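You operate a simulated robot arm through the tools that you are given. There is no shell and no other tool. Be economical: measure what you need, move in short steps, check, and stop when the job is done.

You are at the controls of a simulated two-armed robot. One attempt, no reset.

TASK
End the STORE test: TONE off, lid shut and latched, the phone's FIELD key off, its handset hung up.

It is judged by the outcome, as a careful person would: the job done as asked, and still so three seconds after it is handed in. It fails if anything else is knocked over, pushed out of place, dropped, spilled or broken. Lids that push on must go on centred and level and be pressed home; caps that screw on are set level and turned clockwise until they are tight.

THE ROBOT
Two 7-joint arms with fingered hands on one trunk, on a base that drives. Base frame: it is fixed to the floor where the robot stands at the start and does not move with it; the origin is under the middle of the robot, x ahead of it, y to its left, z up. Readings come in mm, rad, newtons and seconds.
The left shoulder is at the start at [67, 139, 1080], the right one opposite. With the tool pointing down near the work surface each hand reaches from about 400 to 820 mm from the robot's upright axis, wherever it stands, measured 20 degrees to its own side. Places, roughly: cradle of the store desk phone [800, 300, 800]; field key of the store phone [800, 400, 800]; gate key of the store phone [800, 400, 800]; latch of the store call box [300, 200, 1100]; lid of the store call box [200, 200, 900]; power button of the store box [600, 100, 800]; store box slider [600, 200, 800]; store box talk bar [600, 100, 800]; store box tone key [600, 200, 800]; store phone line knob [900, 400, 800]; store phone talk bar [800, 500, 800]; store phone volume knob [900, 500, 800]. Payload 3.8 kg a hand.
The tool frame of a hand sits at the grasp point between the pads (the TCP): z along the fingers, y along the line on which they close. The tips reach 30 mm beyond it. The gripper opens to 104 mm. The gripper's body begins 35 mm behind the TCP. The gripper is a hand of 5 fingers: y runs from the thumb to the fingers, the wrist lies at [-15, -104, -178] in the tool frame, and closing takes about 1.5 s.
Orientation is that of the tool frame in the base frame, as a unit quaternion [x, y, z, w]. With the fingers straight down and the wrist toward the robot, the tool's x, y and z point along [0, 1, 0], [1, 0, 0] and [0, 0, -1] of the base frame.

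THE INTERFACE
- The arms move only by the tool jog_arm. It takes "left_deltas", "right_deltas" or both (then of equal length, played together; a hand with none holds still); each is a list of rows, each a list of 6 numbers: the turn, a rotation vector about the tool's x, y, z in degrees, then the shift along the tool's x, y, z in mm. In form: [[wx, wy, wz, x, y, z], ...]. A call has 1 to 8 rows; each row is the pose to reach, as a shift and turn from the pose commanded when the call began, along the tool's axes at that moment. "left_jaw" and "right_jaw" are, for a hand that has rows, the finger opening in mm, from 0 to 104, set as the call begins (left out, the last holds). A row lasts 0.2 s, in which the tool goes at most 50 mm and 0.15 rad; a call with a longer step from one row to the next is refused whole, and so is a gripper value outside its range. Where a pose cannot be reached the arm comes as near as it can. A force on the tool above 40 N (or 10 N above the force at the start of the call, whichever is more), or a blocked arm, ends the call early, and 0.2 s more pass. Each finger travels about 72 mm/s and halts on what it meets, pressing with about 29 N; the grip force reading is that of the motor and also rises with nothing between the fingers. The clock runs only during rows and for 0.2 s after the last one: add rows that repeat a pose to give the fingers time. The reply holds the time, the measured pose of the TCP, the force on the tool along the base axes, the opening and the grip force, in the units named above and with some noise, with the torque about the TCP (base axes, N m) and any sound that the robot's microphone picked up.
- Cameras (640 x 400 px; columns grow to the right, rows downward): "scene" is now at [171, 38.4, 1249.1]; the picture's right is [0.57, -0.81, -0.14], its down [-0.38, -0.11, -0.92] and it looks along [0.73, 0.57, -0.37] (base axes); focal length 214 px, centre (320, 200). "left" rides on the left gripper at [-80, -78, -141] in its tool frame; the picture's right is [-0.78, -0.30, 0.56], its down [0.53, -0.78, 0.33] and it looks along [0.33, 0.56, 0.76] (tool axes); focal length 247 px, centre (320, 200). "right" rides on the right gripper at [80, -78, -141] in its tool frame; the picture's right is [-0.78, 0.30, -0.56], its down [-0.54, -0.78, 0.33] and it looks along [-0.33, 0.56, 0.76] (tool axes); focal length 247 px, centre (320, 200). There is no depth. A picture from a camera that has moved, and an enlarged one, comes with that camera's place and axes in the base frame and with its lens.
- snapshot(camera): a new picture of that camera. No time passes.
- move_column(by): slides the trunk up (or, below 0, down) by that many mm; the arms and the scene camera ride with it, the base frame stays. It gives what a move gives, with no picture.
- steer(legs): drives the robot by 1 to 6 legs, each [ahead, left, turn to the left] in mm, mm and rad, along the robot's own axes; the way and the turn of a leg run together, so that a leg with both is an arc; at most 1500 mm and 3.142 rad a leg. The arms and the cameras ride along, it lands a little off, and it stops where it bumps. It gives what a move gives.
- set_fingers(index, middle, ring, little, thumb_bend, thumb_turn, hand): sets how far each is bent, from 0 (flat) to 1 (curled in); at 0.3 the hand is open as for a grip, at 0.7 the pads meet at the TCP. One left out holds its place. A second passes; each finger stops where it meets its share of the squeeze, and holds until it gets a number again. A gripper value or a shape takes the hand back. It gives what a move gives, with no picture; readings hold the bend of each and the force on index, middle, ring, little, thumb and palm. thumb_turn goes from beside the hand (0) to across from the fingers (1), as for a grip.
- set_grasp(shape, hand): the hand has 5 fingers and takes this shape, open, in about a second: jaw (thumb against the fingers, like two jaws); tri (thumb and two fingers); tip (a fingertip pinch); poke (one finger out to press); point (the index stretched); flat (the hand flat); cup (the hand cupped); fist (a fist). The gripper value then closes the fingers along that shape, each until it touches; the sizes above hold for jaw. It gives what a move gives, with no picture.
- head_to(pan, tilt): turns the head with the scene camera to pan (to the left, within 1.396 rad either way) and tilt (down, from -0.506 to 1.204), counted from straight ahead of the robot. It gives what a move gives.
- inspect(camera, box): a new picture of the part [left, top, right, bottom] of that camera's present view, enlarged. No time passes.
- finish_job(): hands the job in; it is judged then, once.

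Go step by step. Nothing tells you exact positions but the pictures and the camera data: compare them with the known pose of the tool, close in by small moves and look again before you grip or let go. The budget is 120 turns and 108 pictures, counting those below and the enlarged ones. Unless the task says otherwise, let go and move clear before handing in, and close with one line.

The tools are called after "Call:" as a command line: name --argument value ..., lists and objects as JSON in quotes. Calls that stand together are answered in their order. jog_arm: Moves the arms, as the interface text tells. Its arguments: {"type":"object","properties":{"left_deltas":{"type":"array"},"left_jaw":{"type":"number"},"right_deltas":{"type":"array"},"right_jaw":{"type":"number"}},"required":[]} The other tools are called the same way: move_column (by) slides the trunk up or down; set_grasp (shape, hand) gives the hand a shape; set_fingers (index, middle, ring, little, thumb_bend, thumb_turn, hand) moves the fingers one by one; steer (legs) drives the base; head_to (pan, tilt) turns the head that bears the scene camera; snapshot (camera) takes a picture; inspect (camera, box) takes an enlarged picture of a part of a camera's view; finish_job () hands the job in.

At the start:

```text
clock: 0.0
left_tool_pos: [298.9, 410.1, 1403.0]
left_tcp_rot: [0.707, 0.707, 0.008, -0.003]
left_force: [0.6, 0.8, -0.4]
left_wrist_torque: [-0.01, 0.01, 0.01]
left_finger_gap: 103.7
left_grasp_force: 0.1
left_shape: jaw
left_bend: [0.3, 0.3, 0.3, 0.3, 0.3, 0.98]
left_finger forces: [0.0, 0.0, 0.0, 0.0, 0.1, 0.0]
right_tool_pos: [354.9, -3.1, 1407.7]
right_tcp_rot: [0.707, 0.707, 0.007, -0.002]
right_force: [0.4, 0.3, -0.3]
right_wrist_torque: [0.0, 0.0, 0.02]
right_finger_gap: 103.6
right_grasp_force: 0.1
right_shape: jaw
right_bend: [0.3, 0.3, 0.3, 0.3, 0.3, 0.97]
right_finger forces: [0.0, 0.0, 0.1, 0.0, 0.1, 0.0]
trunk travel left (down, up): [-164.0, 293.0]
robot x, y, heading: [0.1, -0.5, -0.004]
head pan, tilt: [0.621, 0.216]
```

scene: 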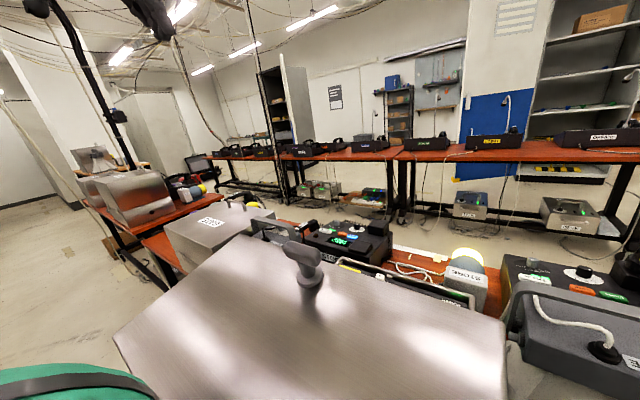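
right: 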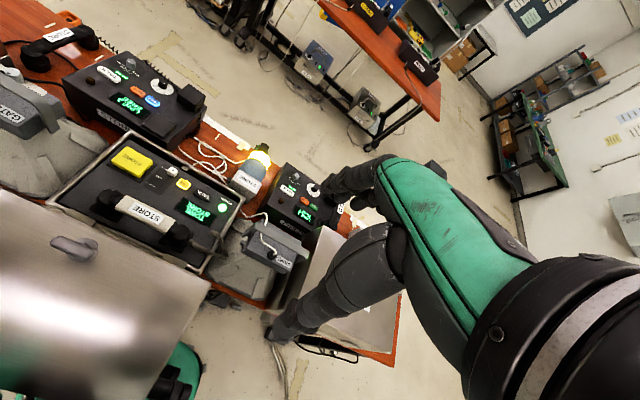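
left: 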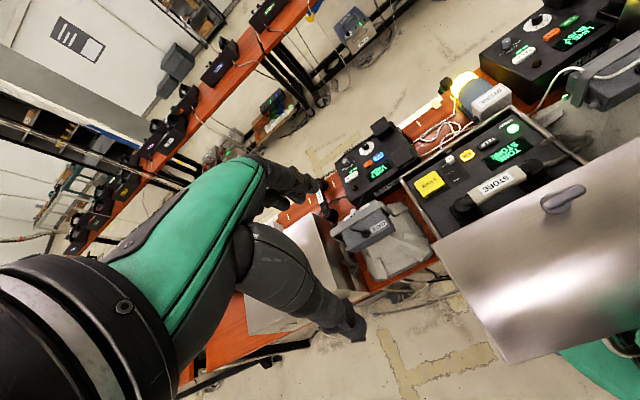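

I see the open lid with its latch in front of the robot and the STORE box behind it, with several desk phones around it. I'll look closer to tell which parts belong to STORE.

Call:
inspect --camera "right" --box '[0, 20, 320, 220]'

Call:
inspect --camera "right" --box '[40, 120, 240, 280]'

Call:
inspect --camera "left" --box '[320, 0, 640, 240]'

Call:
inspect --camera "scene" --box '[160, 190, 640, 400]'

```text
2.00 times, centred on (160, 120) of right
camera zoom: at [277.0, 75.0, 1549.1], right [0.29, -0.78, 0.55], down [-0.77, -0.53, -0.34], along [0.56, -0.32, -0.76], focal length 494 px, centre (640, 360)
```

zoom: 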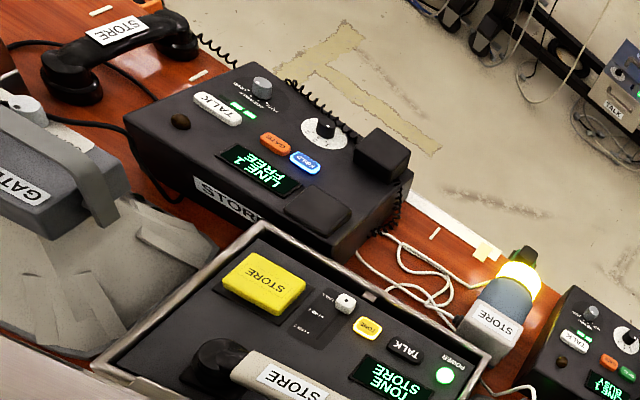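

```text
2.50 times, centred on (140, 200) of right
camera zoom: at [277.0, 75.0, 1549.1], right [0.29, -0.78, 0.55], down [-0.77, -0.53, -0.34], along [0.56, -0.32, -0.76], focal length 617 px, centre (770, 200)
```

zoom: 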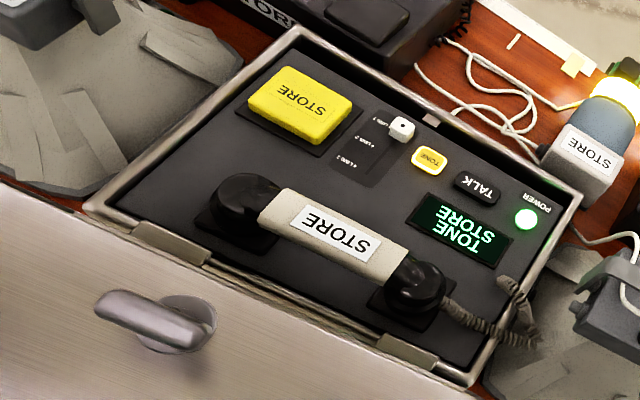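

```text
1.67 times, centred on (480, 120) of left
camera zoom: at [219.6, 330.1, 1542.4], right [-0.29, -0.77, -0.57], down [-0.77, 0.54, -0.33], along [0.56, 0.34, -0.75], focal length 412 px, centre (53, 333)
```

zoom: 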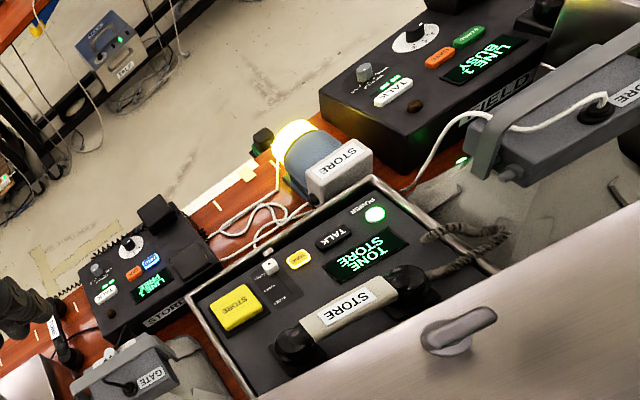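

```text
1.33 times, centred on (400, 295) of scene
camera zoom: at [171.0, 38.4, 1249.1], right [0.57, -0.81, -0.14], down [-0.38, -0.11, -0.92], along [0.73, 0.57, -0.37], focal length 286 px, centre (213, 73)
```

zoom: 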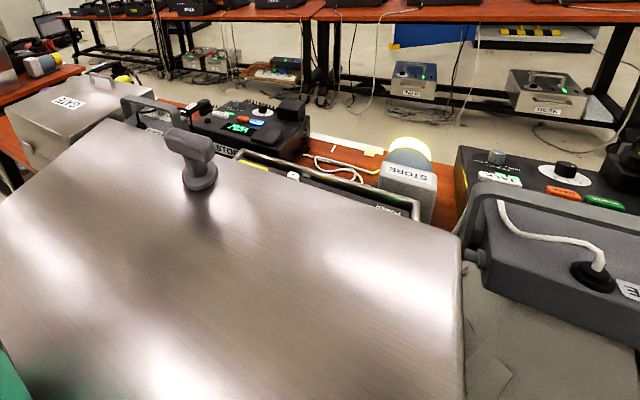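

The lid is a deep cover hinged on my side. Its latch handle is at about [318,187,1066], and the box and phone panels face the far side of the bench. I'll look around to see whether I can drive there.

Call:
head_to --pan 1.35 --tilt 0.3

Call:
snapshot --camera "scene"

Call:
head_to --pan -0.7 --tilt 0.3

Call:
snapshot --camera "scene"

Call:
head_to --pan 0.1 --tilt 0.5

Call:
snapshot --camera "scene"

```text
clock: 1.1
left_tool_pos: [299.4, 411.0, 1402.9]
left_tcp_rot: [0.707, 0.708, 0.007, -0.003]
left_force: [-0.5, -0.7, -0.4]
left_wrist_torque: [-0.01, 0.0, 0.0]
left_finger_gap: 104.0
left_grasp_force: 0.2
left_shape: jaw
left_bend: [0.3, 0.3, 0.3, 0.3, 0.3, 0.98]
left_finger forces: [0.0, 0.1, 0.0, 0.0, 0.0, 0.0]
right_tool_pos: [355.6, -3.7, 1408.3]
right_tcp_rot: [0.707, 0.707, 0.008, -0.003]
right_force: [0.3, 0.9, 0.0]
right_wrist_torque: [0.0, 0.0, 0.01]
right_finger_gap: 103.9
right_grasp_force: 0.0
right_shape: jaw
right_bend: [0.3, 0.3, 0.3, 0.3, 0.3, 0.97]
right_finger forces: [0.0, 0.0, 0.0, 0.1, 0.0, 0.0]
trunk travel left (down, up): [-164.0, 293.0]
robot x, y, heading: [-1.2, 1.3, 0.002]
head pan, tilt: [1.349, 0.3]
```

```text
100 pictures are left
camera scene: at [146.5, 62.2, 1250.5], right [0.82, -0.55, -0.19], down [-0.35, -0.2, -0.92], along [0.46, 0.81, -0.36], focal length 214 px, centre (320, 200)
```

scene: 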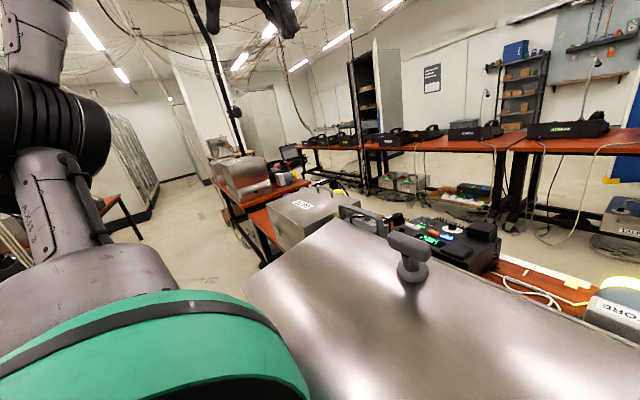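

```text
clock: 3.0
left_tool_pos: [299.3, 410.3, 1401.7]
left_tcp_rot: [0.707, 0.707, 0.006, -0.002]
left_force: [-0.3, 0.0, 0.6]
left_wrist_torque: [-0.02, -0.02, 0.0]
left_finger_gap: 104.1
left_grasp_force: 0.0
left_shape: jaw
left_bend: [0.3, 0.3, 0.3, 0.3, 0.3, 0.98]
left_finger forces: [0.0, 0.0, 0.0, 0.0, 0.0, 0.0]
right_tool_pos: [355.4, -2.2, 1408.0]
right_tcp_rot: [0.707, 0.707, 0.007, -0.003]
right_force: [0.3, 0.2, -0.3]
right_wrist_torque: [0.0, -0.01, 0.0]
right_finger_gap: 103.8
right_grasp_force: 0.0
right_shape: jaw
right_bend: [0.3, 0.3, 0.3, 0.3, 0.3, 0.97]
right_finger forces: [0.0, 0.0, 0.0, 0.0, 0.1, 0.0]
trunk travel left (down, up): [-164.0, 293.0]
robot x, y, heading: [-3.8, 0.3, 0.004]
head pan, tilt: [-0.7, 0.3]
```

```text
99 pictures are left
camera scene: at [165.6, -75.9, 1240.6], right [-0.63, -0.77, 0.13], down [-0.43, 0.2, -0.88], along [0.65, -0.61, -0.46], focal length 214 px, centre (320, 200)
```

scene: 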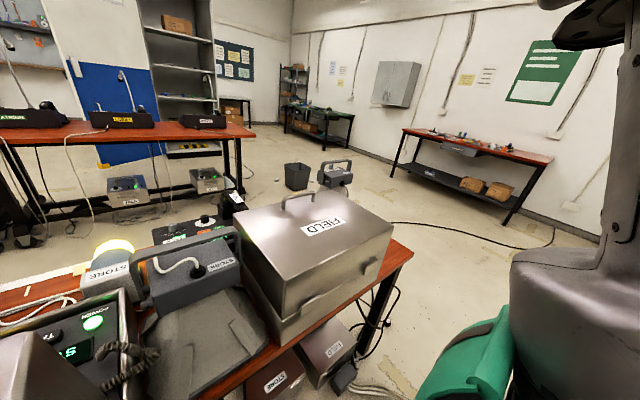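

```text
clock: 4.2
left_tool_pos: [299.9, 410.7, 1402.6]
left_tcp_rot: [0.707, 0.707, 0.008, -0.003]
left_force: [-0.1, 0.8, -1.1]
left_wrist_torque: [0.02, -0.04, -0.02]
left_finger_gap: 104.0
left_grasp_force: 0.0
left_shape: jaw
left_bend: [0.3, 0.3, 0.3, 0.3, 0.3, 0.98]
left_finger forces: [0.0, 0.0, 0.1, 0.0, 0.0, 0.0]
right_tool_pos: [356.4, -2.7, 1407.3]
right_tcp_rot: [0.707, 0.707, 0.006, -0.003]
right_force: [0.6, -0.2, -0.2]
right_wrist_torque: [0.01, 0.0, -0.01]
right_finger_gap: 104.0
right_grasp_force: 0.0
right_shape: jaw
right_bend: [0.3, 0.3, 0.3, 0.3, 0.3, 0.97]
right_finger forces: [0.1, 0.0, 0.0, 0.1, 0.0, 0.1]
trunk travel left (down, up): [-164.0, 293.0]
robot x, y, heading: [1.9, -5.2, -0.003]
head pan, tilt: [0.099, 0.499]
```

```text
98 pictures are left
camera scene: at [180.4, -6.5, 1219.5], right [0.1, -0.99, -0.03], down [-0.66, -0.04, -0.75], along [0.75, 0.1, -0.66], focal length 214 px, centre (320, 200)
```

scene: 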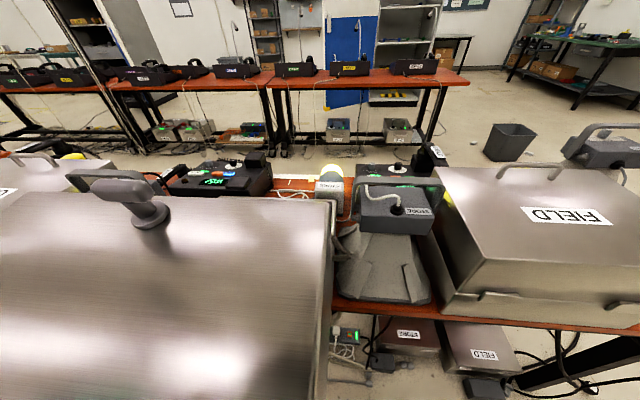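

The right end of the bench is near y = -825, and the aisle beyond the bench is about 1.2 m wide. I'll back off a little, slide right past the end and look again.

Call:
steer --legs '[[-150, 0, 0], [0, -1450, 0]]'

Call:
head_to --pan 0.5 --tilt 0.35

Call:
snapshot --camera "scene"

```text
clock: 4.9
left_tool_pos: [299.9, 412.7, 1400.1]
left_tcp_rot: [0.708, 0.707, 0.004, -0.002]
left_force: [-0.1, 0.3, -0.7]
left_wrist_torque: [-0.01, 0.01, 0.04]
left_finger_gap: 103.8
left_grasp_force: 0.2
left_shape: jaw
left_bend: [0.3, 0.3, 0.3, 0.3, 0.3, 0.98]
left_finger forces: [0.1, 0.0, 0.1, 0.0, 0.0, 0.0]
right_tool_pos: [356.0, -2.4, 1407.5]
right_tcp_rot: [0.708, 0.706, 0.004, -0.003]
right_force: [-0.3, 0.1, -0.2]
right_wrist_torque: [0.02, -0.02, 0.03]
right_finger_gap: 104.0
right_grasp_force: 0.1
right_shape: jaw
right_bend: [0.3, 0.3, 0.3, 0.3, 0.3, 0.97]
right_finger forces: [0.1, 0.0, 0.1, 0.1, 0.1, 0.0]
trunk travel left (down, up): [-164.0, 293.0]
robot x, y, heading: [-5.8, -5.1, -0.003]
head pan, tilt: [0.099, 0.499]
stopped in leg 1: the robot was blocked; the commanded pose is now the measured one
```

```text
clock: 5.8
left_tool_pos: [300.1, 410.7, 1400.3]
left_tcp_rot: [0.708, 0.707, 0.004, -0.003]
left_force: [0.2, 0.2, -0.3]
left_wrist_torque: [-0.01, 0.02, -0.05]
left_finger_gap: 104.0
left_grasp_force: 0.1
left_shape: jaw
left_bend: [0.3, 0.3, 0.3, 0.3, 0.3, 0.98]
left_finger forces: [0.1, 0.1, 0.0, 0.0, 0.1, 0.0]
right_tool_pos: [354.5, -2.8, 1407.2]
right_tcp_rot: [0.707, 0.707, 0.006, -0.003]
right_force: [0.0, -0.2, 0.3]
right_wrist_torque: [-0.04, 0.01, 0.01]
right_finger_gap: 104.0
right_grasp_force: 0.1
right_shape: jaw
right_bend: [0.3, 0.3, 0.3, 0.3, 0.3, 0.97]
right_finger forces: [0.0, 0.1, 0.0, 0.0, 0.0, 0.1]
trunk travel left (down, up): [-164.0, 293.0]
robot x, y, heading: [-8.9, 0.5, -0.004]
head pan, tilt: [0.499, 0.351]
```

```text
97 pictures are left
camera scene: at [174.0, 29.2, 1234.5], right [0.47, -0.88, -0.11], down [-0.5, -0.15, -0.85], along [0.73, 0.45, -0.51], focal length 214 px, centre (320, 200)
```

scene: 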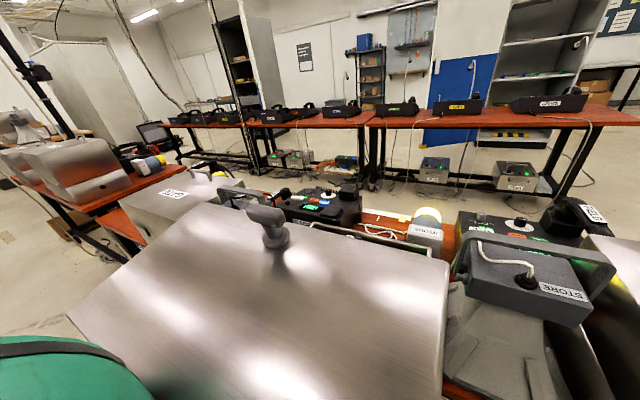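

Something right behind the robot blocks backing up, so I'll try a short slide to the right.

Call:
steer --legs '[[0, -150, 0]]'

Call:
head_to --pan -1.39 --tilt 0.5

Call:
snapshot --camera "scene"

```text
clock: 7.1
left_tool_pos: [298.5, 273.6, 1396.9]
left_tcp_rot: [0.708, 0.706, 0.002, 0.0]
left_force: [-0.8, 0.4, -0.1]
left_wrist_torque: [-0.04, -0.02, -0.03]
left_finger_gap: 104.0
left_grasp_force: 0.1
left_shape: jaw
left_bend: [0.3, 0.3, 0.3, 0.3, 0.3, 0.98]
left_finger forces: [0.0, 0.0, 0.0, 0.0, 0.0, 0.0]
right_tool_pos: [353.5, -139.5, 1406.6]
right_tcp_rot: [0.707, 0.707, 0.001, 0.0]
right_force: [0.1, -0.4, -0.2]
right_wrist_torque: [0.0, 0.03, 0.04]
right_finger_gap: 104.0
right_grasp_force: 0.0
right_shape: jaw
right_bend: [0.3, 0.3, 0.3, 0.3, 0.3, 0.97]
right_finger forces: [0.1, 0.0, 0.0, 0.1, 0.0, 0.0]
trunk travel left (down, up): [-164.0, 293.0]
robot x, y, heading: [-7.8, -149.5, -0.005]
head pan, tilt: [0.499, 0.351]
```

```text
clock: 9.0
left_tool_pos: [299.4, 274.0, 1396.8]
left_tcp_rot: [0.708, 0.706, 0.003, 0.001]
left_force: [0.1, 0.6, 0.6]
left_wrist_torque: [0.0, -0.01, -0.02]
left_finger_gap: 103.8
left_grasp_force: 0.1
left_shape: jaw
left_bend: [0.3, 0.3, 0.3, 0.3, 0.3, 0.98]
left_finger forces: [0.1, 0.0, 0.1, 0.0, 0.0, 0.0]
right_tool_pos: [354.6, -139.6, 1407.0]
right_tcp_rot: [0.707, 0.707, 0.001, 0.0]
right_force: [0.3, 0.1, 0.2]
right_wrist_torque: [0.0, -0.02, 0.02]
right_finger_gap: 103.8
right_grasp_force: 0.0
right_shape: jaw
right_bend: [0.3, 0.3, 0.3, 0.3, 0.3, 0.97]
right_finger forces: [0.1, 0.1, 0.0, 0.0, 0.0, 0.0]
trunk travel left (down, up): [-164.0, 293.0]
robot x, y, heading: [-6.9, -149.5, -0.001]
head pan, tilt: [-1.389, 0.499]
```

```text
96 pictures are left
camera scene: at [106.2, -243.5, 1235.1], right [-0.96, -0.18, 0.22], down [-0.28, 0.47, -0.84], along [0.05, -0.86, -0.5], focal length 214 px, centre (320, 200)
```

scene: 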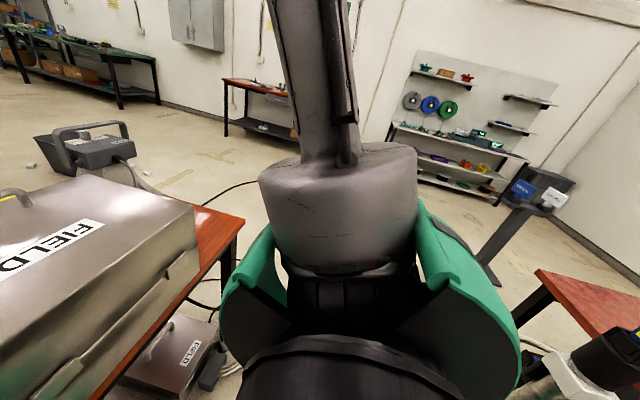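

Sliding right works. I'll continue past the bench end, drive forward along it and look left.

Call:
steer --legs '[[0, -1250, 0], [700, 0, 0]]'

Call:
head_to --pan 0.6 --tilt 0.4

Call:
snapshot --camera "scene"

```text
clock: 18.7
left_tool_pos: [993.9, -958.4, 1394.1]
left_tcp_rot: [0.701, 0.713, 0.001, 0.001]
left_force: [0.1, 0.0, -0.1]
left_wrist_torque: [0.01, -0.02, -0.03]
left_finger_gap: 103.9
left_grasp_force: 0.0
left_shape: jaw
left_bend: [0.3, 0.3, 0.3, 0.3, 0.3, 0.98]
left_finger forces: [0.0, 0.0, 0.0, 0.0, 0.1, 0.0]
right_tool_pos: [1057.4, -1372.8, 1405.9]
right_tcp_rot: [0.7, 0.714, 0.0, 0.0]
right_force: [-0.3, 0.3, 0.2]
right_wrist_torque: [-0.01, -0.01, 0.02]
right_finger_gap: 104.2
right_grasp_force: 0.0
right_shape: jaw
right_bend: [0.3, 0.3, 0.3, 0.3, 0.3, 0.97]
right_finger forces: [0.0, 0.0, 0.0, 0.0, 0.1, 0.0]
trunk travel left (down, up): [-164.0, 293.0]
robot x, y, heading: [691.2, -1390.6, 0.012]
head pan, tilt: [-1.389, 0.499]
```

```text
clock: 20.6
left_tool_pos: [993.9, -958.6, 1397.4]
left_tcp_rot: [0.701, 0.713, 0.001, 0.0]
left_force: [0.0, -0.2, 0.7]
left_wrist_torque: [0.02, -0.01, 0.03]
left_finger_gap: 103.7
left_grasp_force: 0.1
left_shape: jaw
left_bend: [0.3, 0.3, 0.3, 0.3, 0.3, 0.98]
left_finger forces: [0.0, 0.0, 0.0, 0.1, 0.0, 0.0]
right_tool_pos: [1057.8, -1370.4, 1405.3]
right_tcp_rot: [0.7, 0.714, 0.0, 0.0]
right_force: [0.9, -1.0, 0.1]
right_wrist_torque: [-0.02, -0.01, -0.03]
right_finger_gap: 103.9
right_grasp_force: 0.1
right_shape: jaw
right_bend: [0.3, 0.3, 0.3, 0.3, 0.3, 0.97]
right_finger forces: [0.1, 0.0, 0.1, 0.1, 0.0, 0.1]
trunk travel left (down, up): [-164.0, 293.0]
robot x, y, heading: [693.4, -1393.9, 0.016]
head pan, tilt: [0.6, 0.4]
```

```text
95 pictures are left
camera scene: at [868.9, -1337.5, 1230.3], right [0.56, -0.82, -0.13], down [-0.51, -0.23, -0.83], along [0.65, 0.53, -0.55], focal length 214 px, centre (320, 200)
```

scene: 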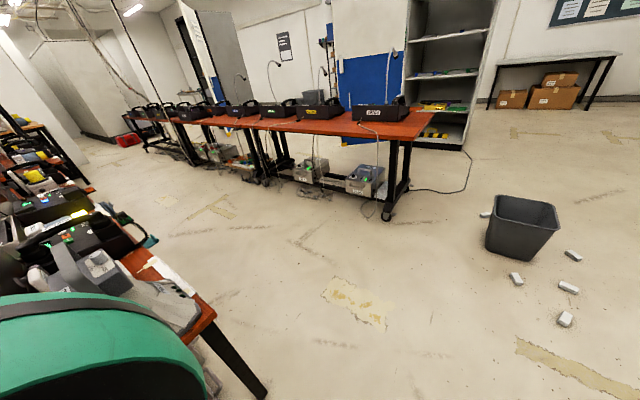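

The aisle is clear. I'll drive on to x = 1500, slide left to y = 250, turn round to face the bench and look.

Call:
steer --legs '[[820, 0, 0], [0, 1400, 0], [0, 240, 0], [0, 0, 1.57], [0, 0, 1.55]]'

Call:
head_to --pan 0 --tilt 0.45

Call:
snapshot --camera "scene"

Call:
snapshot --camera "right"

```text
clock: 40.4
left_tool_pos: [1145.3, -177.1, 1394.9]
left_tcp_rot: [-0.705, 0.71, 0.0, 0.0]
left_force: [0.1, 0.6, -0.4]
left_wrist_torque: [0.02, -0.03, 0.02]
left_finger_gap: 103.9
left_grasp_force: 0.1
left_shape: jaw
left_bend: [0.3, 0.3, 0.3, 0.3, 0.3, 0.98]
left_finger forces: [0.0, 0.0, 0.0, 0.0, 0.1, 0.1]
right_tool_pos: [1092.5, 238.0, 1406.0]
right_tcp_rot: [-0.705, 0.709, 0.0, 0.0]
right_force: [-0.4, -0.5, 0.4]
right_wrist_torque: [0.01, 0.0, 0.0]
right_finger_gap: 103.9
right_grasp_force: 0.1
right_shape: jaw
right_bend: [0.3, 0.3, 0.3, 0.3, 0.3, 0.97]
right_finger forces: [0.0, 0.1, 0.0, 0.0, 0.0, 0.1]
trunk travel left (down, up): [-164.0, 293.0]
robot x, y, heading: [1458.7, 251.8, 3.138]
head pan, tilt: [0.6, 0.4]
```

```text
clock: 41.4
left_tool_pos: [1145.1, -177.1, 1395.2]
left_tcp_rot: [-0.704, 0.71, 0.0, 0.0]
left_force: [0.9, -0.3, 0.1]
left_wrist_torque: [-0.01, 0.01, -0.02]
left_finger_gap: 103.9
left_grasp_force: 0.0
left_shape: jaw
left_bend: [0.3, 0.3, 0.3, 0.3, 0.3, 0.98]
left_finger forces: [0.1, 0.0, 0.1, 0.0, 0.0, 0.0]
right_tool_pos: [1093.4, 236.2, 1406.5]
right_tcp_rot: [-0.705, 0.709, 0.0, 0.0]
right_force: [-0.2, -0.3, 0.7]
right_wrist_torque: [0.01, -0.02, 0.02]
right_finger_gap: 103.7
right_grasp_force: 0.1
right_shape: jaw
right_bend: [0.3, 0.3, 0.3, 0.3, 0.3, 0.97]
right_finger forces: [0.0, 0.0, 0.0, 0.0, 0.0, 0.0]
trunk travel left (down, up): [-164.0, 293.0]
robot x, y, heading: [1457.9, 247.8, 3.137]
head pan, tilt: [0.0, 0.45]
```

```text
94 pictures are left
camera scene: at [1265.5, 249.9, 1222.3], right [0.01, 1.0, 0.0], down [0.62, 0.0, -0.78], along [-0.78, 0.01, -0.62], focal length 214 px, centre (320, 200)
```

scene: 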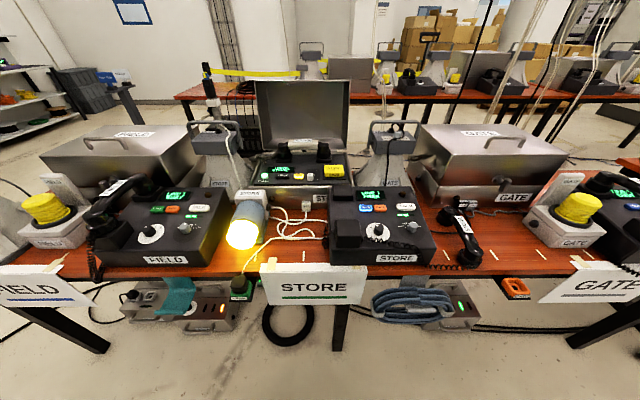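

```text
93 pictures are left
camera right: at [1170.4, 156.5, 1546.1], right [-0.29, 0.78, 0.56], down [0.78, 0.53, -0.33], along [-0.55, 0.34, -0.76], focal length 247 px, centre (320, 200)
```

right: 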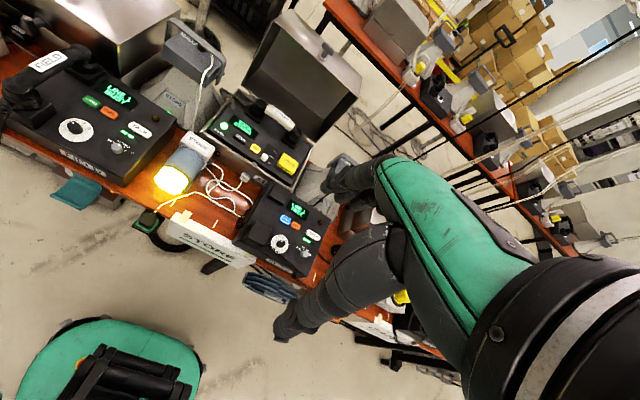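

From this side everything faces me: the STORE box with its open lid, the STORE phone, and its handset lying to the right. I'll zoom in for detail.

Call:
inspect --camera "scene" --box '[230, 70, 430, 195]'

Call:
inspect --camera "scene" --box '[320, 160, 500, 280]'

Call:
inspect --camera "right" --box '[160, 0, 380, 140]'

```text
3.20 times, centred on (330, 132) of scene
camera zoom: at [1265.5, 249.9, 1222.3], right [0.01, 1.0, 0.0], down [0.62, 0.0, -0.78], along [-0.78, 0.01, -0.62], focal length 686 px, centre (288, 416)
```

zoom: 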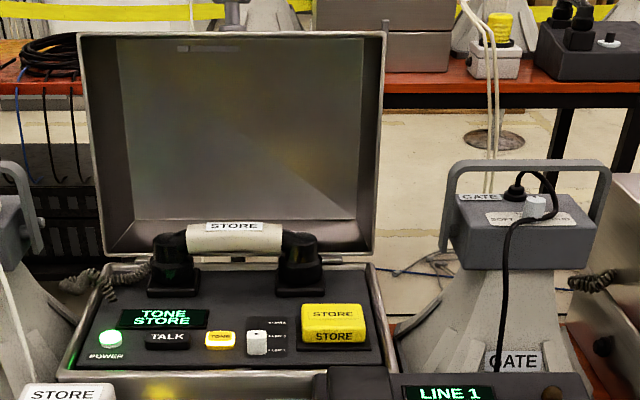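

```text
3.33 times, centred on (410, 220) of scene
camera zoom: at [1265.5, 249.9, 1222.3], right [0.01, 1.0, 0.0], down [0.62, 0.0, -0.78], along [-0.78, 0.01, -0.62], focal length 715 px, centre (20, 133)
```

zoom: 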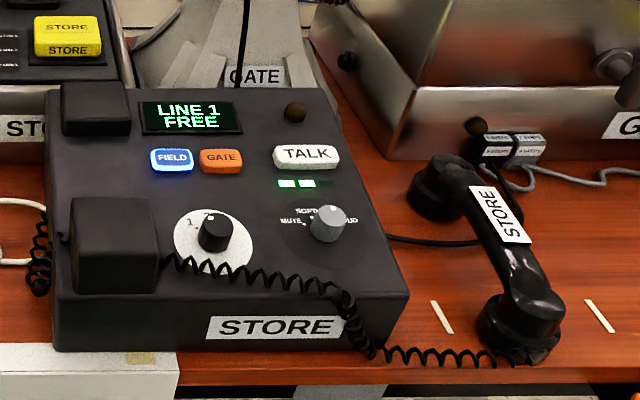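

```text
2.86 times, centred on (270, 70) of right
camera zoom: at [1170.4, 156.5, 1546.1], right [-0.29, 0.78, 0.56], down [0.78, 0.53, -0.33], along [-0.55, 0.34, -0.76], focal length 706 px, centre (463, 571)
```

zoom: 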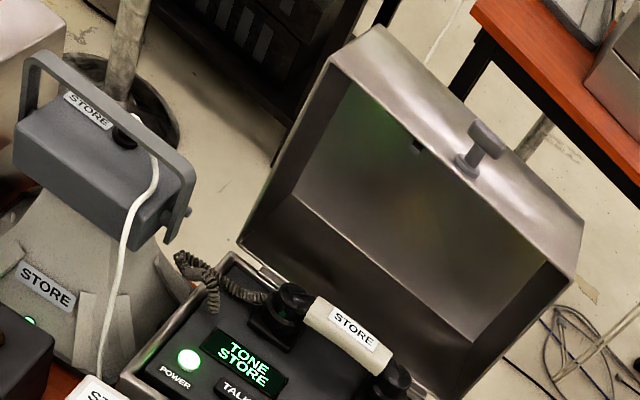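

The store phone shows FIELD lit, its handset lies to the right, and TONE is lit on the box. I'll move up to the bench.

Call:
steer --legs '[[140, 0, 0]]'

Call:
set_grasp --shape "poke" --hand "right"

Call:
snapshot --camera "right"

Call:
head_to --pan -0.2 --tilt 0.8

Call:
snapshot --camera "scene"

```text
clock: 42.7
left_tool_pos: [1007.9, -176.4, 1396.4]
left_tcp_rot: [-0.705, 0.709, 0.0, -0.001]
left_force: [0.1, 0.1, -0.2]
left_wrist_torque: [0.0, 0.01, -0.01]
left_finger_gap: 103.9
left_grasp_force: 0.0
left_shape: jaw
left_bend: [0.3, 0.3, 0.3, 0.3, 0.3, 0.98]
left_finger forces: [0.0, 0.0, 0.0, 0.0, 0.0, 0.0]
right_tool_pos: [954.5, 235.9, 1406.2]
right_tcp_rot: [-0.706, 0.708, 0.001, -0.001]
right_force: [-0.2, -0.9, 0.2]
right_wrist_torque: [0.0, 0.0, 0.03]
right_finger_gap: 103.9
right_grasp_force: 0.1
right_shape: jaw
right_bend: [0.3, 0.3, 0.3, 0.3, 0.3, 0.97]
right_finger forces: [0.0, 0.0, 0.0, 0.0, 0.1, 0.0]
trunk travel left (down, up): [-164.0, 293.0]
robot x, y, heading: [1318.5, 251.1, 3.137]
head pan, tilt: [0.0, 0.45]
```

```text
clock: 43.6
left_tool_pos: [1006.0, -177.1, 1396.7]
left_tcp_rot: [-0.705, 0.709, 0.0, -0.001]
left_force: [0.6, 0.3, -0.4]
left_wrist_torque: [-0.03, 0.01, -0.05]
left_finger_gap: 104.0
left_grasp_force: 0.0
left_shape: jaw
left_bend: [0.3, 0.3, 0.3, 0.3, 0.3, 0.98]
left_finger forces: [0.0, 0.0, 0.0, 0.0, 0.1, 0.0]
right_tool_pos: [953.0, 237.7, 1405.5]
right_tcp_rot: [-0.705, 0.709, 0.0, 0.0]
right_force: [0.4, -0.3, 0.2]
right_wrist_torque: [-0.03, -0.02, -0.01]
right_finger_gap: 0.0
right_grasp_force: 0.1
right_shape: poke
right_bend: [0.7, 0.7, 0.99, 0.99, 1.0, 1.0]
right_finger forces: [0.0, 0.0, 0.0, 0.0, 0.0, 0.0]
trunk travel left (down, up): [-164.0, 293.0]
robot x, y, heading: [1315.7, 250.6, 3.138]
head pan, tilt: [0.0, 0.45]
```

```text
89 pictures are left
camera right: at [1030.6, 157.0, 1546.2], right [-0.29, 0.78, 0.56], down [0.78, 0.53, -0.33], along [-0.55, 0.34, -0.76], focal length 247 px, centre (320, 200)
```

right: 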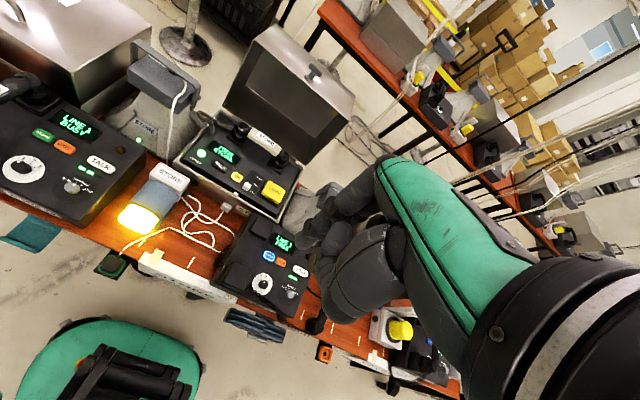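

```text
clock: 44.5
left_tool_pos: [1006.7, -175.7, 1395.1]
left_tcp_rot: [-0.705, 0.709, 0.001, -0.001]
left_force: [0.2, 0.6, 0.2]
left_wrist_torque: [-0.01, -0.01, -0.01]
left_finger_gap: 103.7
left_grasp_force: 0.0
left_shape: jaw
left_bend: [0.3, 0.3, 0.3, 0.3, 0.3, 0.98]
left_finger forces: [0.0, 0.1, 0.1, 0.0, 0.0, 0.0]
right_tool_pos: [951.4, 238.8, 1405.9]
right_tcp_rot: [-0.706, 0.709, 0.0, 0.0]
right_force: [0.1, -0.7, -1.6]
right_wrist_torque: [-0.02, 0.0, -0.01]
right_finger_gap: 0.0
right_grasp_force: 0.2
right_shape: poke
right_bend: [0.7, 0.7, 0.99, 0.99, 1.0, 1.0]
right_finger forces: [0.1, 0.1, 0.0, 0.1, 0.0, 0.0]
trunk travel left (down, up): [-164.0, 293.0]
robot x, y, heading: [1318.9, 251.5, 3.143]
head pan, tilt: [-0.201, 0.799]
```

```text
88 pictures are left
camera scene: at [1144.9, 266.5, 1195.6], right [0.2, 0.98, 0.04], down [0.84, -0.15, -0.52], along [-0.51, 0.14, -0.85], focal length 214 px, centre (320, 200)
```

scene: 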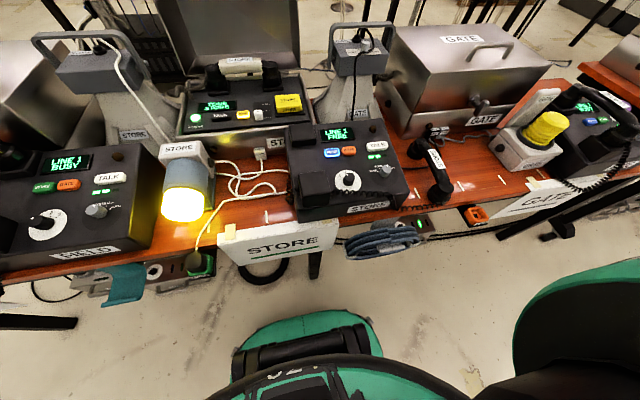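

FIELD is at about [783,388,808] and the aim agrees across views. I'll bring the right hand down above it in the poke shape.

Call:
jog_arm --right_deltas '[[0, 0, 0, -13, 15, 44], [0, 0, 0, -26, 30, 88], [0, 0, 0, -39, 45, 132], [0, 0, 0, -52, 60, 176], [0, 0, 0, -65, 75, 220], [0, 0, 0, -78, 90, 264], [0, 0, 0, -91, 105, 308], [0, 0, 0, -104, 120, 352]]'

Call:
jog_arm --right_deltas '[[0, 0, 0, -15, 16, 44], [0, 0, 0, -30, 32, 88], [0, 0, 0, -45, 48, 120], [0, 0, 0, -45, 48, 120]]'

Call:
inspect --camera "scene" --box '[260, 80, 460, 220]'

Call:
snapshot --camera "right"

```text
clock: 46.3
left_tool_pos: [1004.7, -176.1, 1395.9]
left_tcp_rot: [-0.706, 0.709, 0.0, 0.0]
left_force: [-0.2, -0.6, 0.0]
left_wrist_torque: [0.0, -0.04, 0.0]
left_finger_gap: 104.0
left_grasp_force: 0.1
left_shape: jaw
left_bend: [0.3, 0.3, 0.3, 0.3, 0.3, 0.98]
left_finger forces: [0.0, 0.0, 0.0, 0.0, 0.0, 0.0]
right_tool_pos: [829.4, 343.0, 1054.2]
right_tcp_rot: [-0.705, 0.709, 0.002, -0.001]
right_force: [-0.1, 0.1, -0.4]
right_wrist_torque: [-0.02, 0.0, 0.02]
right_finger_gap: 0.1
right_grasp_force: 0.1
right_shape: poke
right_bend: [0.7, 0.7, 0.99, 0.99, 1.0, 1.0]
right_finger forces: [0.0, 0.0, 0.1, 0.0, 0.1, 0.0]
trunk travel left (down, up): [-164.0, 293.0]
robot x, y, heading: [1317.2, 247.0, 3.136]
head pan, tilt: [-0.201, 0.799]
```

```text
clock: 47.3
left_tool_pos: [1006.3, -177.6, 1394.8]
left_tcp_rot: [-0.705, 0.709, 0.001, -0.001]
left_force: [0.3, -0.6, 0.5]
left_wrist_torque: [0.02, 0.02, 0.04]
left_finger_gap: 104.1
left_grasp_force: 0.1
left_shape: jaw
left_bend: [0.3, 0.3, 0.3, 0.3, 0.3, 0.98]
left_finger forces: [0.1, 0.0, 0.0, 0.0, 0.1, 0.0]
right_tool_pos: [783.7, 388.8, 935.7]
right_tcp_rot: [-0.705, 0.709, 0.0, -0.001]
right_force: [0.3, -0.3, -0.1]
right_wrist_torque: [-0.01, 0.0, -0.01]
right_finger_gap: 0.0
right_grasp_force: 0.0
right_shape: poke
right_bend: [0.7, 0.7, 0.99, 0.99, 1.0, 1.0]
right_finger forces: [0.1, 0.1, 0.1, 0.1, 0.0, 0.0]
trunk travel left (down, up): [-164.0, 293.0]
robot x, y, heading: [1315.9, 248.1, 3.14]
head pan, tilt: [-0.201, 0.799]
```

```text
2.86 times, centred on (360, 150) of scene
camera zoom: at [1144.9, 266.5, 1195.6], right [0.2, 0.98, 0.04], down [0.84, -0.15, -0.52], along [-0.51, 0.14, -0.85], focal length 613 px, centre (206, 343)
```

zoom: 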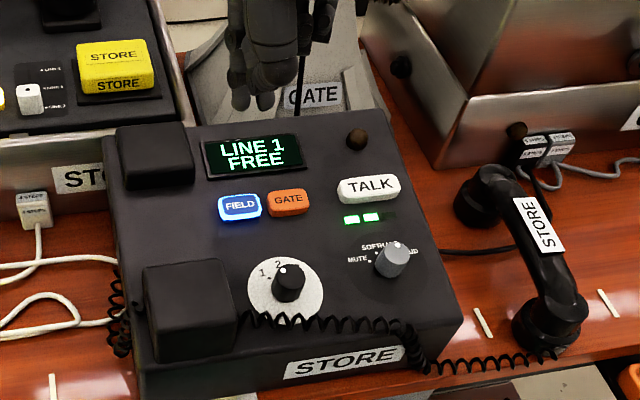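

```text
86 pictures are left
camera right: at [861.9, 308.3, 1075.8], right [-0.29, 0.78, 0.56], down [0.78, 0.53, -0.33], along [-0.56, 0.34, -0.76], focal length 247 px, centre (320, 200)
```

right: 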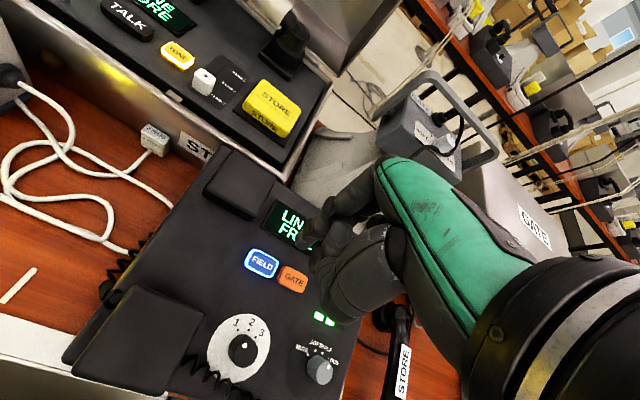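

The hand is above the phone. I'll zoom in on the fingertips to find which finger does the pressing.

Call:
inspect --camera "scene" --box '[310, 70, 380, 120]'

Call:
inspect --camera "right" --box '[220, 170, 380, 300]'

```text
8.00 times, centred on (345, 95) of scene
camera zoom: at [1144.9, 266.5, 1195.6], right [0.2, 0.98, 0.04], down [0.84, -0.15, -0.52], along [-0.51, 0.14, -0.85], focal length 1716 px, centre (120, 1040)
```

zoom: 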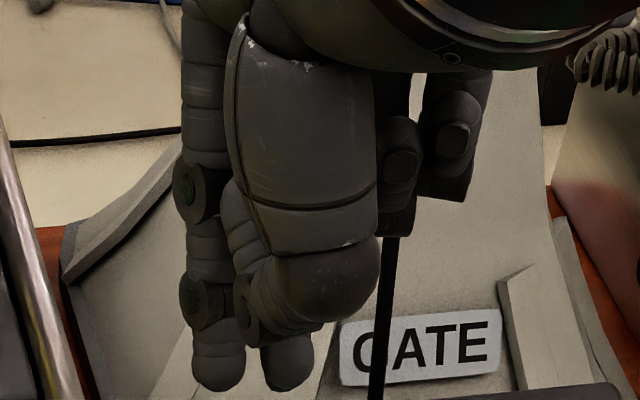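

```text
3.08 times, centred on (300, 235) of right
camera zoom: at [861.9, 308.3, 1075.8], right [-0.29, 0.78, 0.56], down [0.78, 0.53, -0.33], along [-0.56, 0.34, -0.76], focal length 760 px, centre (382, 92)
```

zoom: 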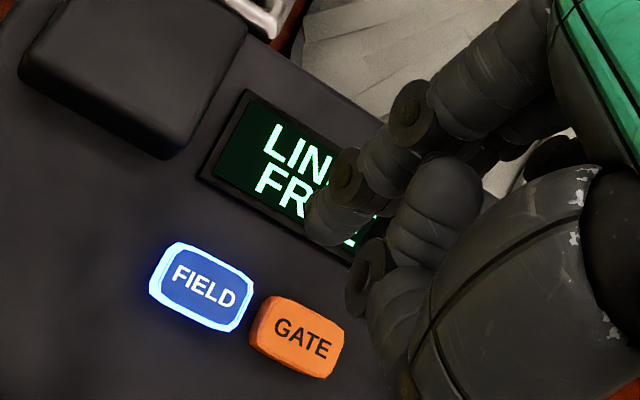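

The index tip sits about (+5,-12,-26) from the TCP. I'll curl the middle finger, align the index over FIELD at [782,388] and descend.

Call:
set_fingers --hand "right" --index 0.7 --middle 1 --ring 1 --little 1 --thumb_bend 1

Call:
jog_arm --right_deltas '[[0, 0, 0, -11, 7, 25], [0, 0, 0, -11, 7, 55], [0, 0, 0, -11, 7, 78], [0, 0, 0, -11, 7, 78]]'

Call:
inspect --camera "scene" --box '[300, 100, 400, 170]'

Call:
inspect --camera "right" --box '[220, 170, 380, 300]'

```text
clock: 48.3
left_tool_pos: [1005.8, -176.2, 1396.4]
left_tcp_rot: [-0.705, 0.709, 0.001, 0.0]
left_force: [0.7, -0.6, 0.1]
left_wrist_torque: [0.01, -0.01, -0.02]
left_finger_gap: 103.7
left_grasp_force: 0.1
left_shape: jaw
left_bend: [0.3, 0.3, 0.3, 0.3, 0.3, 0.98]
left_finger forces: [0.0, 0.0, 0.0, 0.1, 0.0, 0.0]
right_tool_pos: [783.5, 388.5, 936.6]
right_tcp_rot: [-0.705, 0.709, 0.0, 0.0]
right_force: [0.3, 0.4, -0.5]
right_wrist_torque: [0.0, 0.03, 0.01]
right_finger_gap: 23.0
right_grasp_force: 0.1
right_shape: fingers
right_bend: [0.35, 1.0, 1.0, 1.0, 1.0, 1.0]
right_finger forces: [0.0, 0.0, 0.0, 0.0, 0.1, 0.0]
trunk travel left (down, up): [-164.0, 293.0]
robot x, y, heading: [1313.5, 254.7, 3.135]
head pan, tilt: [-0.201, 0.799]
```

```text
clock: 49.3
left_tool_pos: [1005.9, -177.0, 1395.1]
left_tcp_rot: [-0.705, 0.709, 0.001, 0.0]
left_force: [0.6, 0.2, 0.4]
left_wrist_torque: [0.02, -0.01, 0.03]
left_finger_gap: 104.0
left_grasp_force: 0.0
left_shape: jaw
left_bend: [0.3, 0.3, 0.3, 0.3, 0.3, 0.98]
left_finger forces: [0.1, 0.0, 0.0, 0.0, 0.1, 0.0]
right_tool_pos: [776.1, 397.5, 857.4]
right_tcp_rot: [-0.706, 0.709, 0.0, 0.0]
right_force: [0.2, 0.8, -0.7]
right_wrist_torque: [0.01, -0.02, 0.0]
right_finger_gap: 22.3
right_grasp_force: 0.1
right_shape: fingers
right_bend: [0.35, 1.0, 1.0, 1.0, 1.0, 1.0]
right_finger forces: [0.1, 0.1, 0.1, 0.0, 0.1, 0.0]
trunk travel left (down, up): [-164.0, 293.0]
robot x, y, heading: [1315.1, 251.7, 3.135]
head pan, tilt: [-0.201, 0.799]
```

```text
5.71 times, centred on (350, 135) of scene
camera zoom: at [1144.9, 266.7, 1195.6], right [0.2, 0.98, 0.04], down [0.84, -0.15, -0.52], along [-0.51, 0.14, -0.85], focal length 1226 px, centre (149, 571)
```

zoom: 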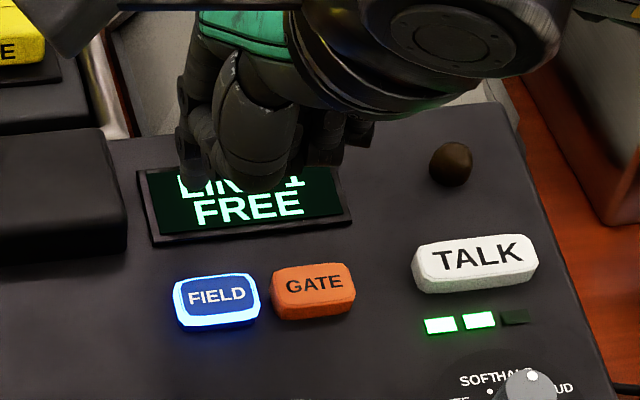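

```text
3.08 times, centred on (300, 235) of right
camera zoom: at [855.1, 317.4, 997.8], right [-0.29, 0.78, 0.56], down [0.78, 0.53, -0.33], along [-0.55, 0.34, -0.76], focal length 760 px, centre (382, 92)
```

zoom: 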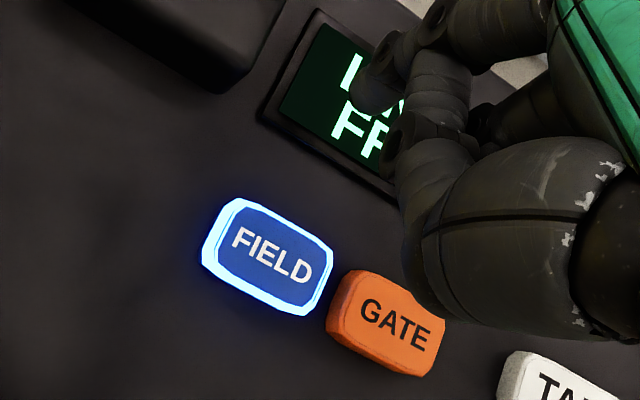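

The index tip is now at about [728,393,823], further out, so I'll shift the hand toward me to bring the tip over FIELD.

Call:
jog_arm --right_deltas '[[0, 0, 0, 2, -20, -12], [0, 0, 0, 5, -54, -12], [0, 0, 0, 5, -54, -12]]'

Call:
inspect --camera "scene" --box '[300, 100, 400, 170]'

Call:
inspect --camera "right" --box '[220, 130, 380, 260]'

```text
clock: 50.1
left_tool_pos: [1006.3, -176.7, 1395.1]
left_tcp_rot: [-0.705, 0.709, -0.001, -0.001]
left_force: [0.4, 0.0, 0.4]
left_wrist_torque: [-0.02, 0.01, 0.01]
left_finger_gap: 104.0
left_grasp_force: 0.0
left_shape: jaw
left_bend: [0.3, 0.3, 0.3, 0.3, 0.3, 0.98]
left_finger forces: [0.0, 0.0, 0.1, 0.0, 0.0, 0.0]
right_tool_pos: [832.3, 392.3, 869.9]
right_tcp_rot: [-0.705, 0.71, 0.0, 0.0]
right_force: [0.2, 0.4, -0.5]
right_wrist_torque: [-0.01, -0.03, -0.03]
right_finger_gap: 21.9
right_grasp_force: 0.1
right_shape: fingers
right_bend: [0.35, 1.0, 1.0, 1.0, 1.0, 1.0]
right_finger forces: [0.0, 0.1, 0.0, 0.0, 0.0, 0.1]
trunk travel left (down, up): [-164.0, 293.0]
robot x, y, heading: [1314.0, 254.3, 3.135]
head pan, tilt: [-0.201, 0.799]
```

```text
5.71 times, centred on (350, 135) of scene
camera zoom: at [1144.3, 266.6, 1195.4], right [0.2, 0.98, 0.04], down [0.84, -0.15, -0.52], along [-0.51, 0.14, -0.85], focal length 1226 px, centre (149, 571)
```

zoom: 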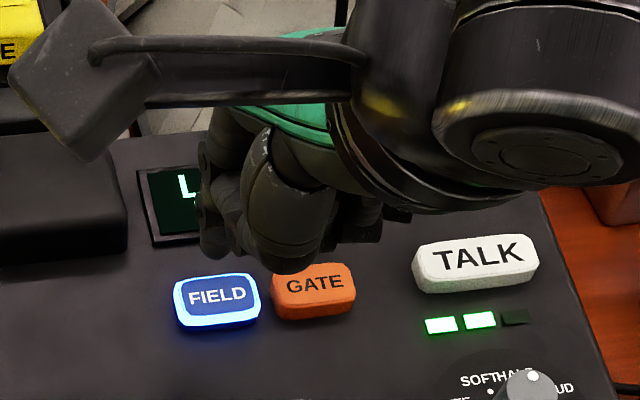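

```text
3.08 times, centred on (300, 195) of right
camera zoom: at [909.2, 312.7, 1010.1], right [-0.29, 0.78, 0.56], down [0.78, 0.53, -0.33], along [-0.55, 0.34, -0.76], focal length 760 px, centre (382, 215)
```

zoom: 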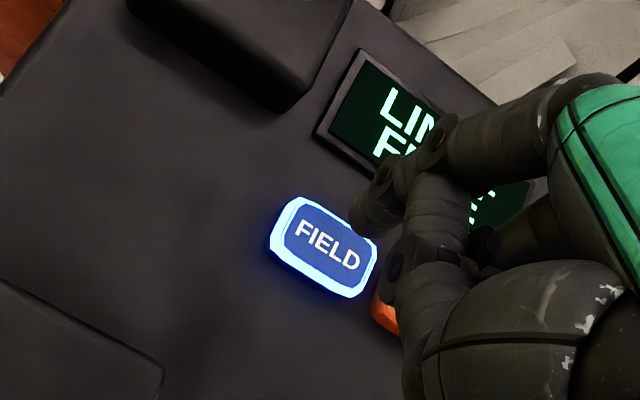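

The thumb hangs low and close to GATE, so I'd rather press with a stretched index. I'll rise and use the point shape.

Call:
jog_arm --right_deltas '[[0, 0, 0, 0, 0, -40], [0, 0, 0, 0, 0, -80], [0, 0, 0, 0, 0, -80]]'

Call:
set_grasp --shape "point" --hand "right"

Call:
inspect --camera "scene" --box '[280, 40, 440, 160]'

Call:
snapshot --camera "right"

```text
clock: 50.9
left_tool_pos: [1006.2, -175.0, 1395.4]
left_tcp_rot: [-0.705, 0.709, 0.001, -0.001]
left_force: [0.6, -0.4, 0.0]
left_wrist_torque: [0.01, 0.0, -0.01]
left_finger_gap: 103.8
left_grasp_force: 0.1
left_shape: jaw
left_bend: [0.3, 0.3, 0.3, 0.3, 0.3, 0.98]
left_finger forces: [0.1, 0.1, 0.0, 0.0, 0.0, 0.1]
right_tool_pos: [829.6, 392.3, 949.7]
right_tcp_rot: [-0.705, 0.709, 0.0, 0.0]
right_force: [-1.0, -0.3, -0.1]
right_wrist_torque: [-0.03, 0.02, 0.01]
right_finger_gap: 22.0
right_grasp_force: 0.2
right_shape: fingers
right_bend: [0.35, 1.0, 1.0, 1.0, 0.99, 1.0]
right_finger forces: [0.0, 0.0, 0.0, 0.1, 0.0, 0.0]
trunk travel left (down, up): [-164.0, 293.0]
robot x, y, heading: [1321.7, 250.4, 3.139]
head pan, tilt: [-0.201, 0.799]
```

```text
clock: 51.8
left_tool_pos: [1006.8, -177.4, 1396.0]
left_tcp_rot: [-0.705, 0.709, 0.0, -0.001]
left_force: [-0.1, 0.7, -0.4]
left_wrist_torque: [0.01, 0.06, 0.01]
left_finger_gap: 103.8
left_grasp_force: 0.1
left_shape: jaw
left_bend: [0.3, 0.3, 0.3, 0.3, 0.3, 0.98]
left_finger forces: [0.1, 0.0, 0.1, 0.0, 0.1, 0.1]
right_tool_pos: [831.1, 392.1, 949.8]
right_tcp_rot: [-0.705, 0.709, 0.0, 0.0]
right_force: [-0.1, -0.2, -0.2]
right_wrist_torque: [0.0, 0.04, -0.02]
right_finger_gap: 95.9
right_grasp_force: 0.0
right_shape: point
right_bend: [0.2, 1.0, 1.0, 1.0, 0.99, 0.88]
right_finger forces: [0.0, 0.0, 0.0, 0.0, 0.0, 0.0]
trunk travel left (down, up): [-164.0, 293.0]
robot x, y, heading: [1316.2, 247.9, 3.138]
head pan, tilt: [-0.201, 0.799]
```

```text
3.33 times, centred on (360, 100) of scene
camera zoom: at [1144.8, 266.6, 1195.5], right [0.2, 0.98, 0.04], down [0.84, -0.15, -0.52], along [-0.51, 0.14, -0.85], focal length 715 px, centre (187, 533)
```

zoom: 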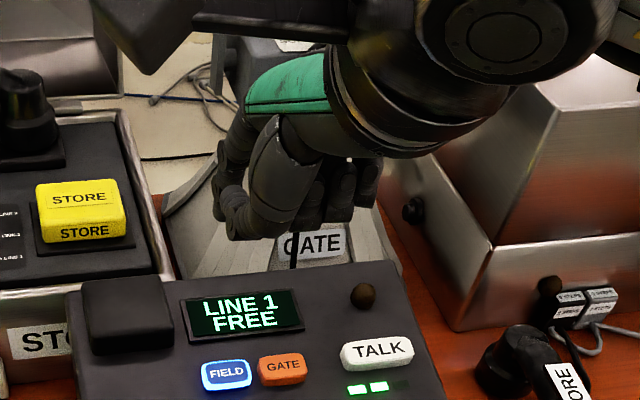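

```text
78 pictures are left
camera right: at [908.6, 311.8, 1090.2], right [-0.29, 0.78, 0.56], down [0.78, 0.53, -0.33], along [-0.55, 0.34, -0.76], focal length 247 px, centre (320, 200)
```

right: 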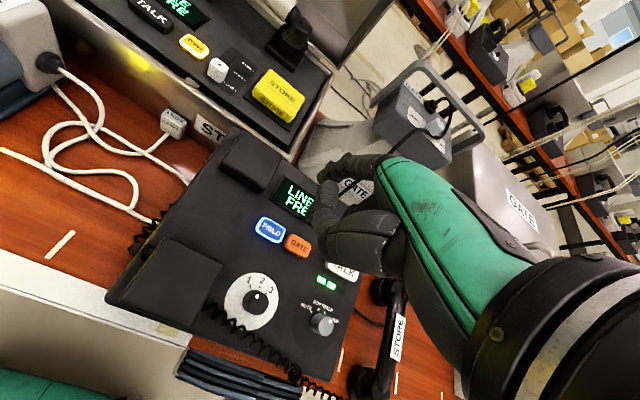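

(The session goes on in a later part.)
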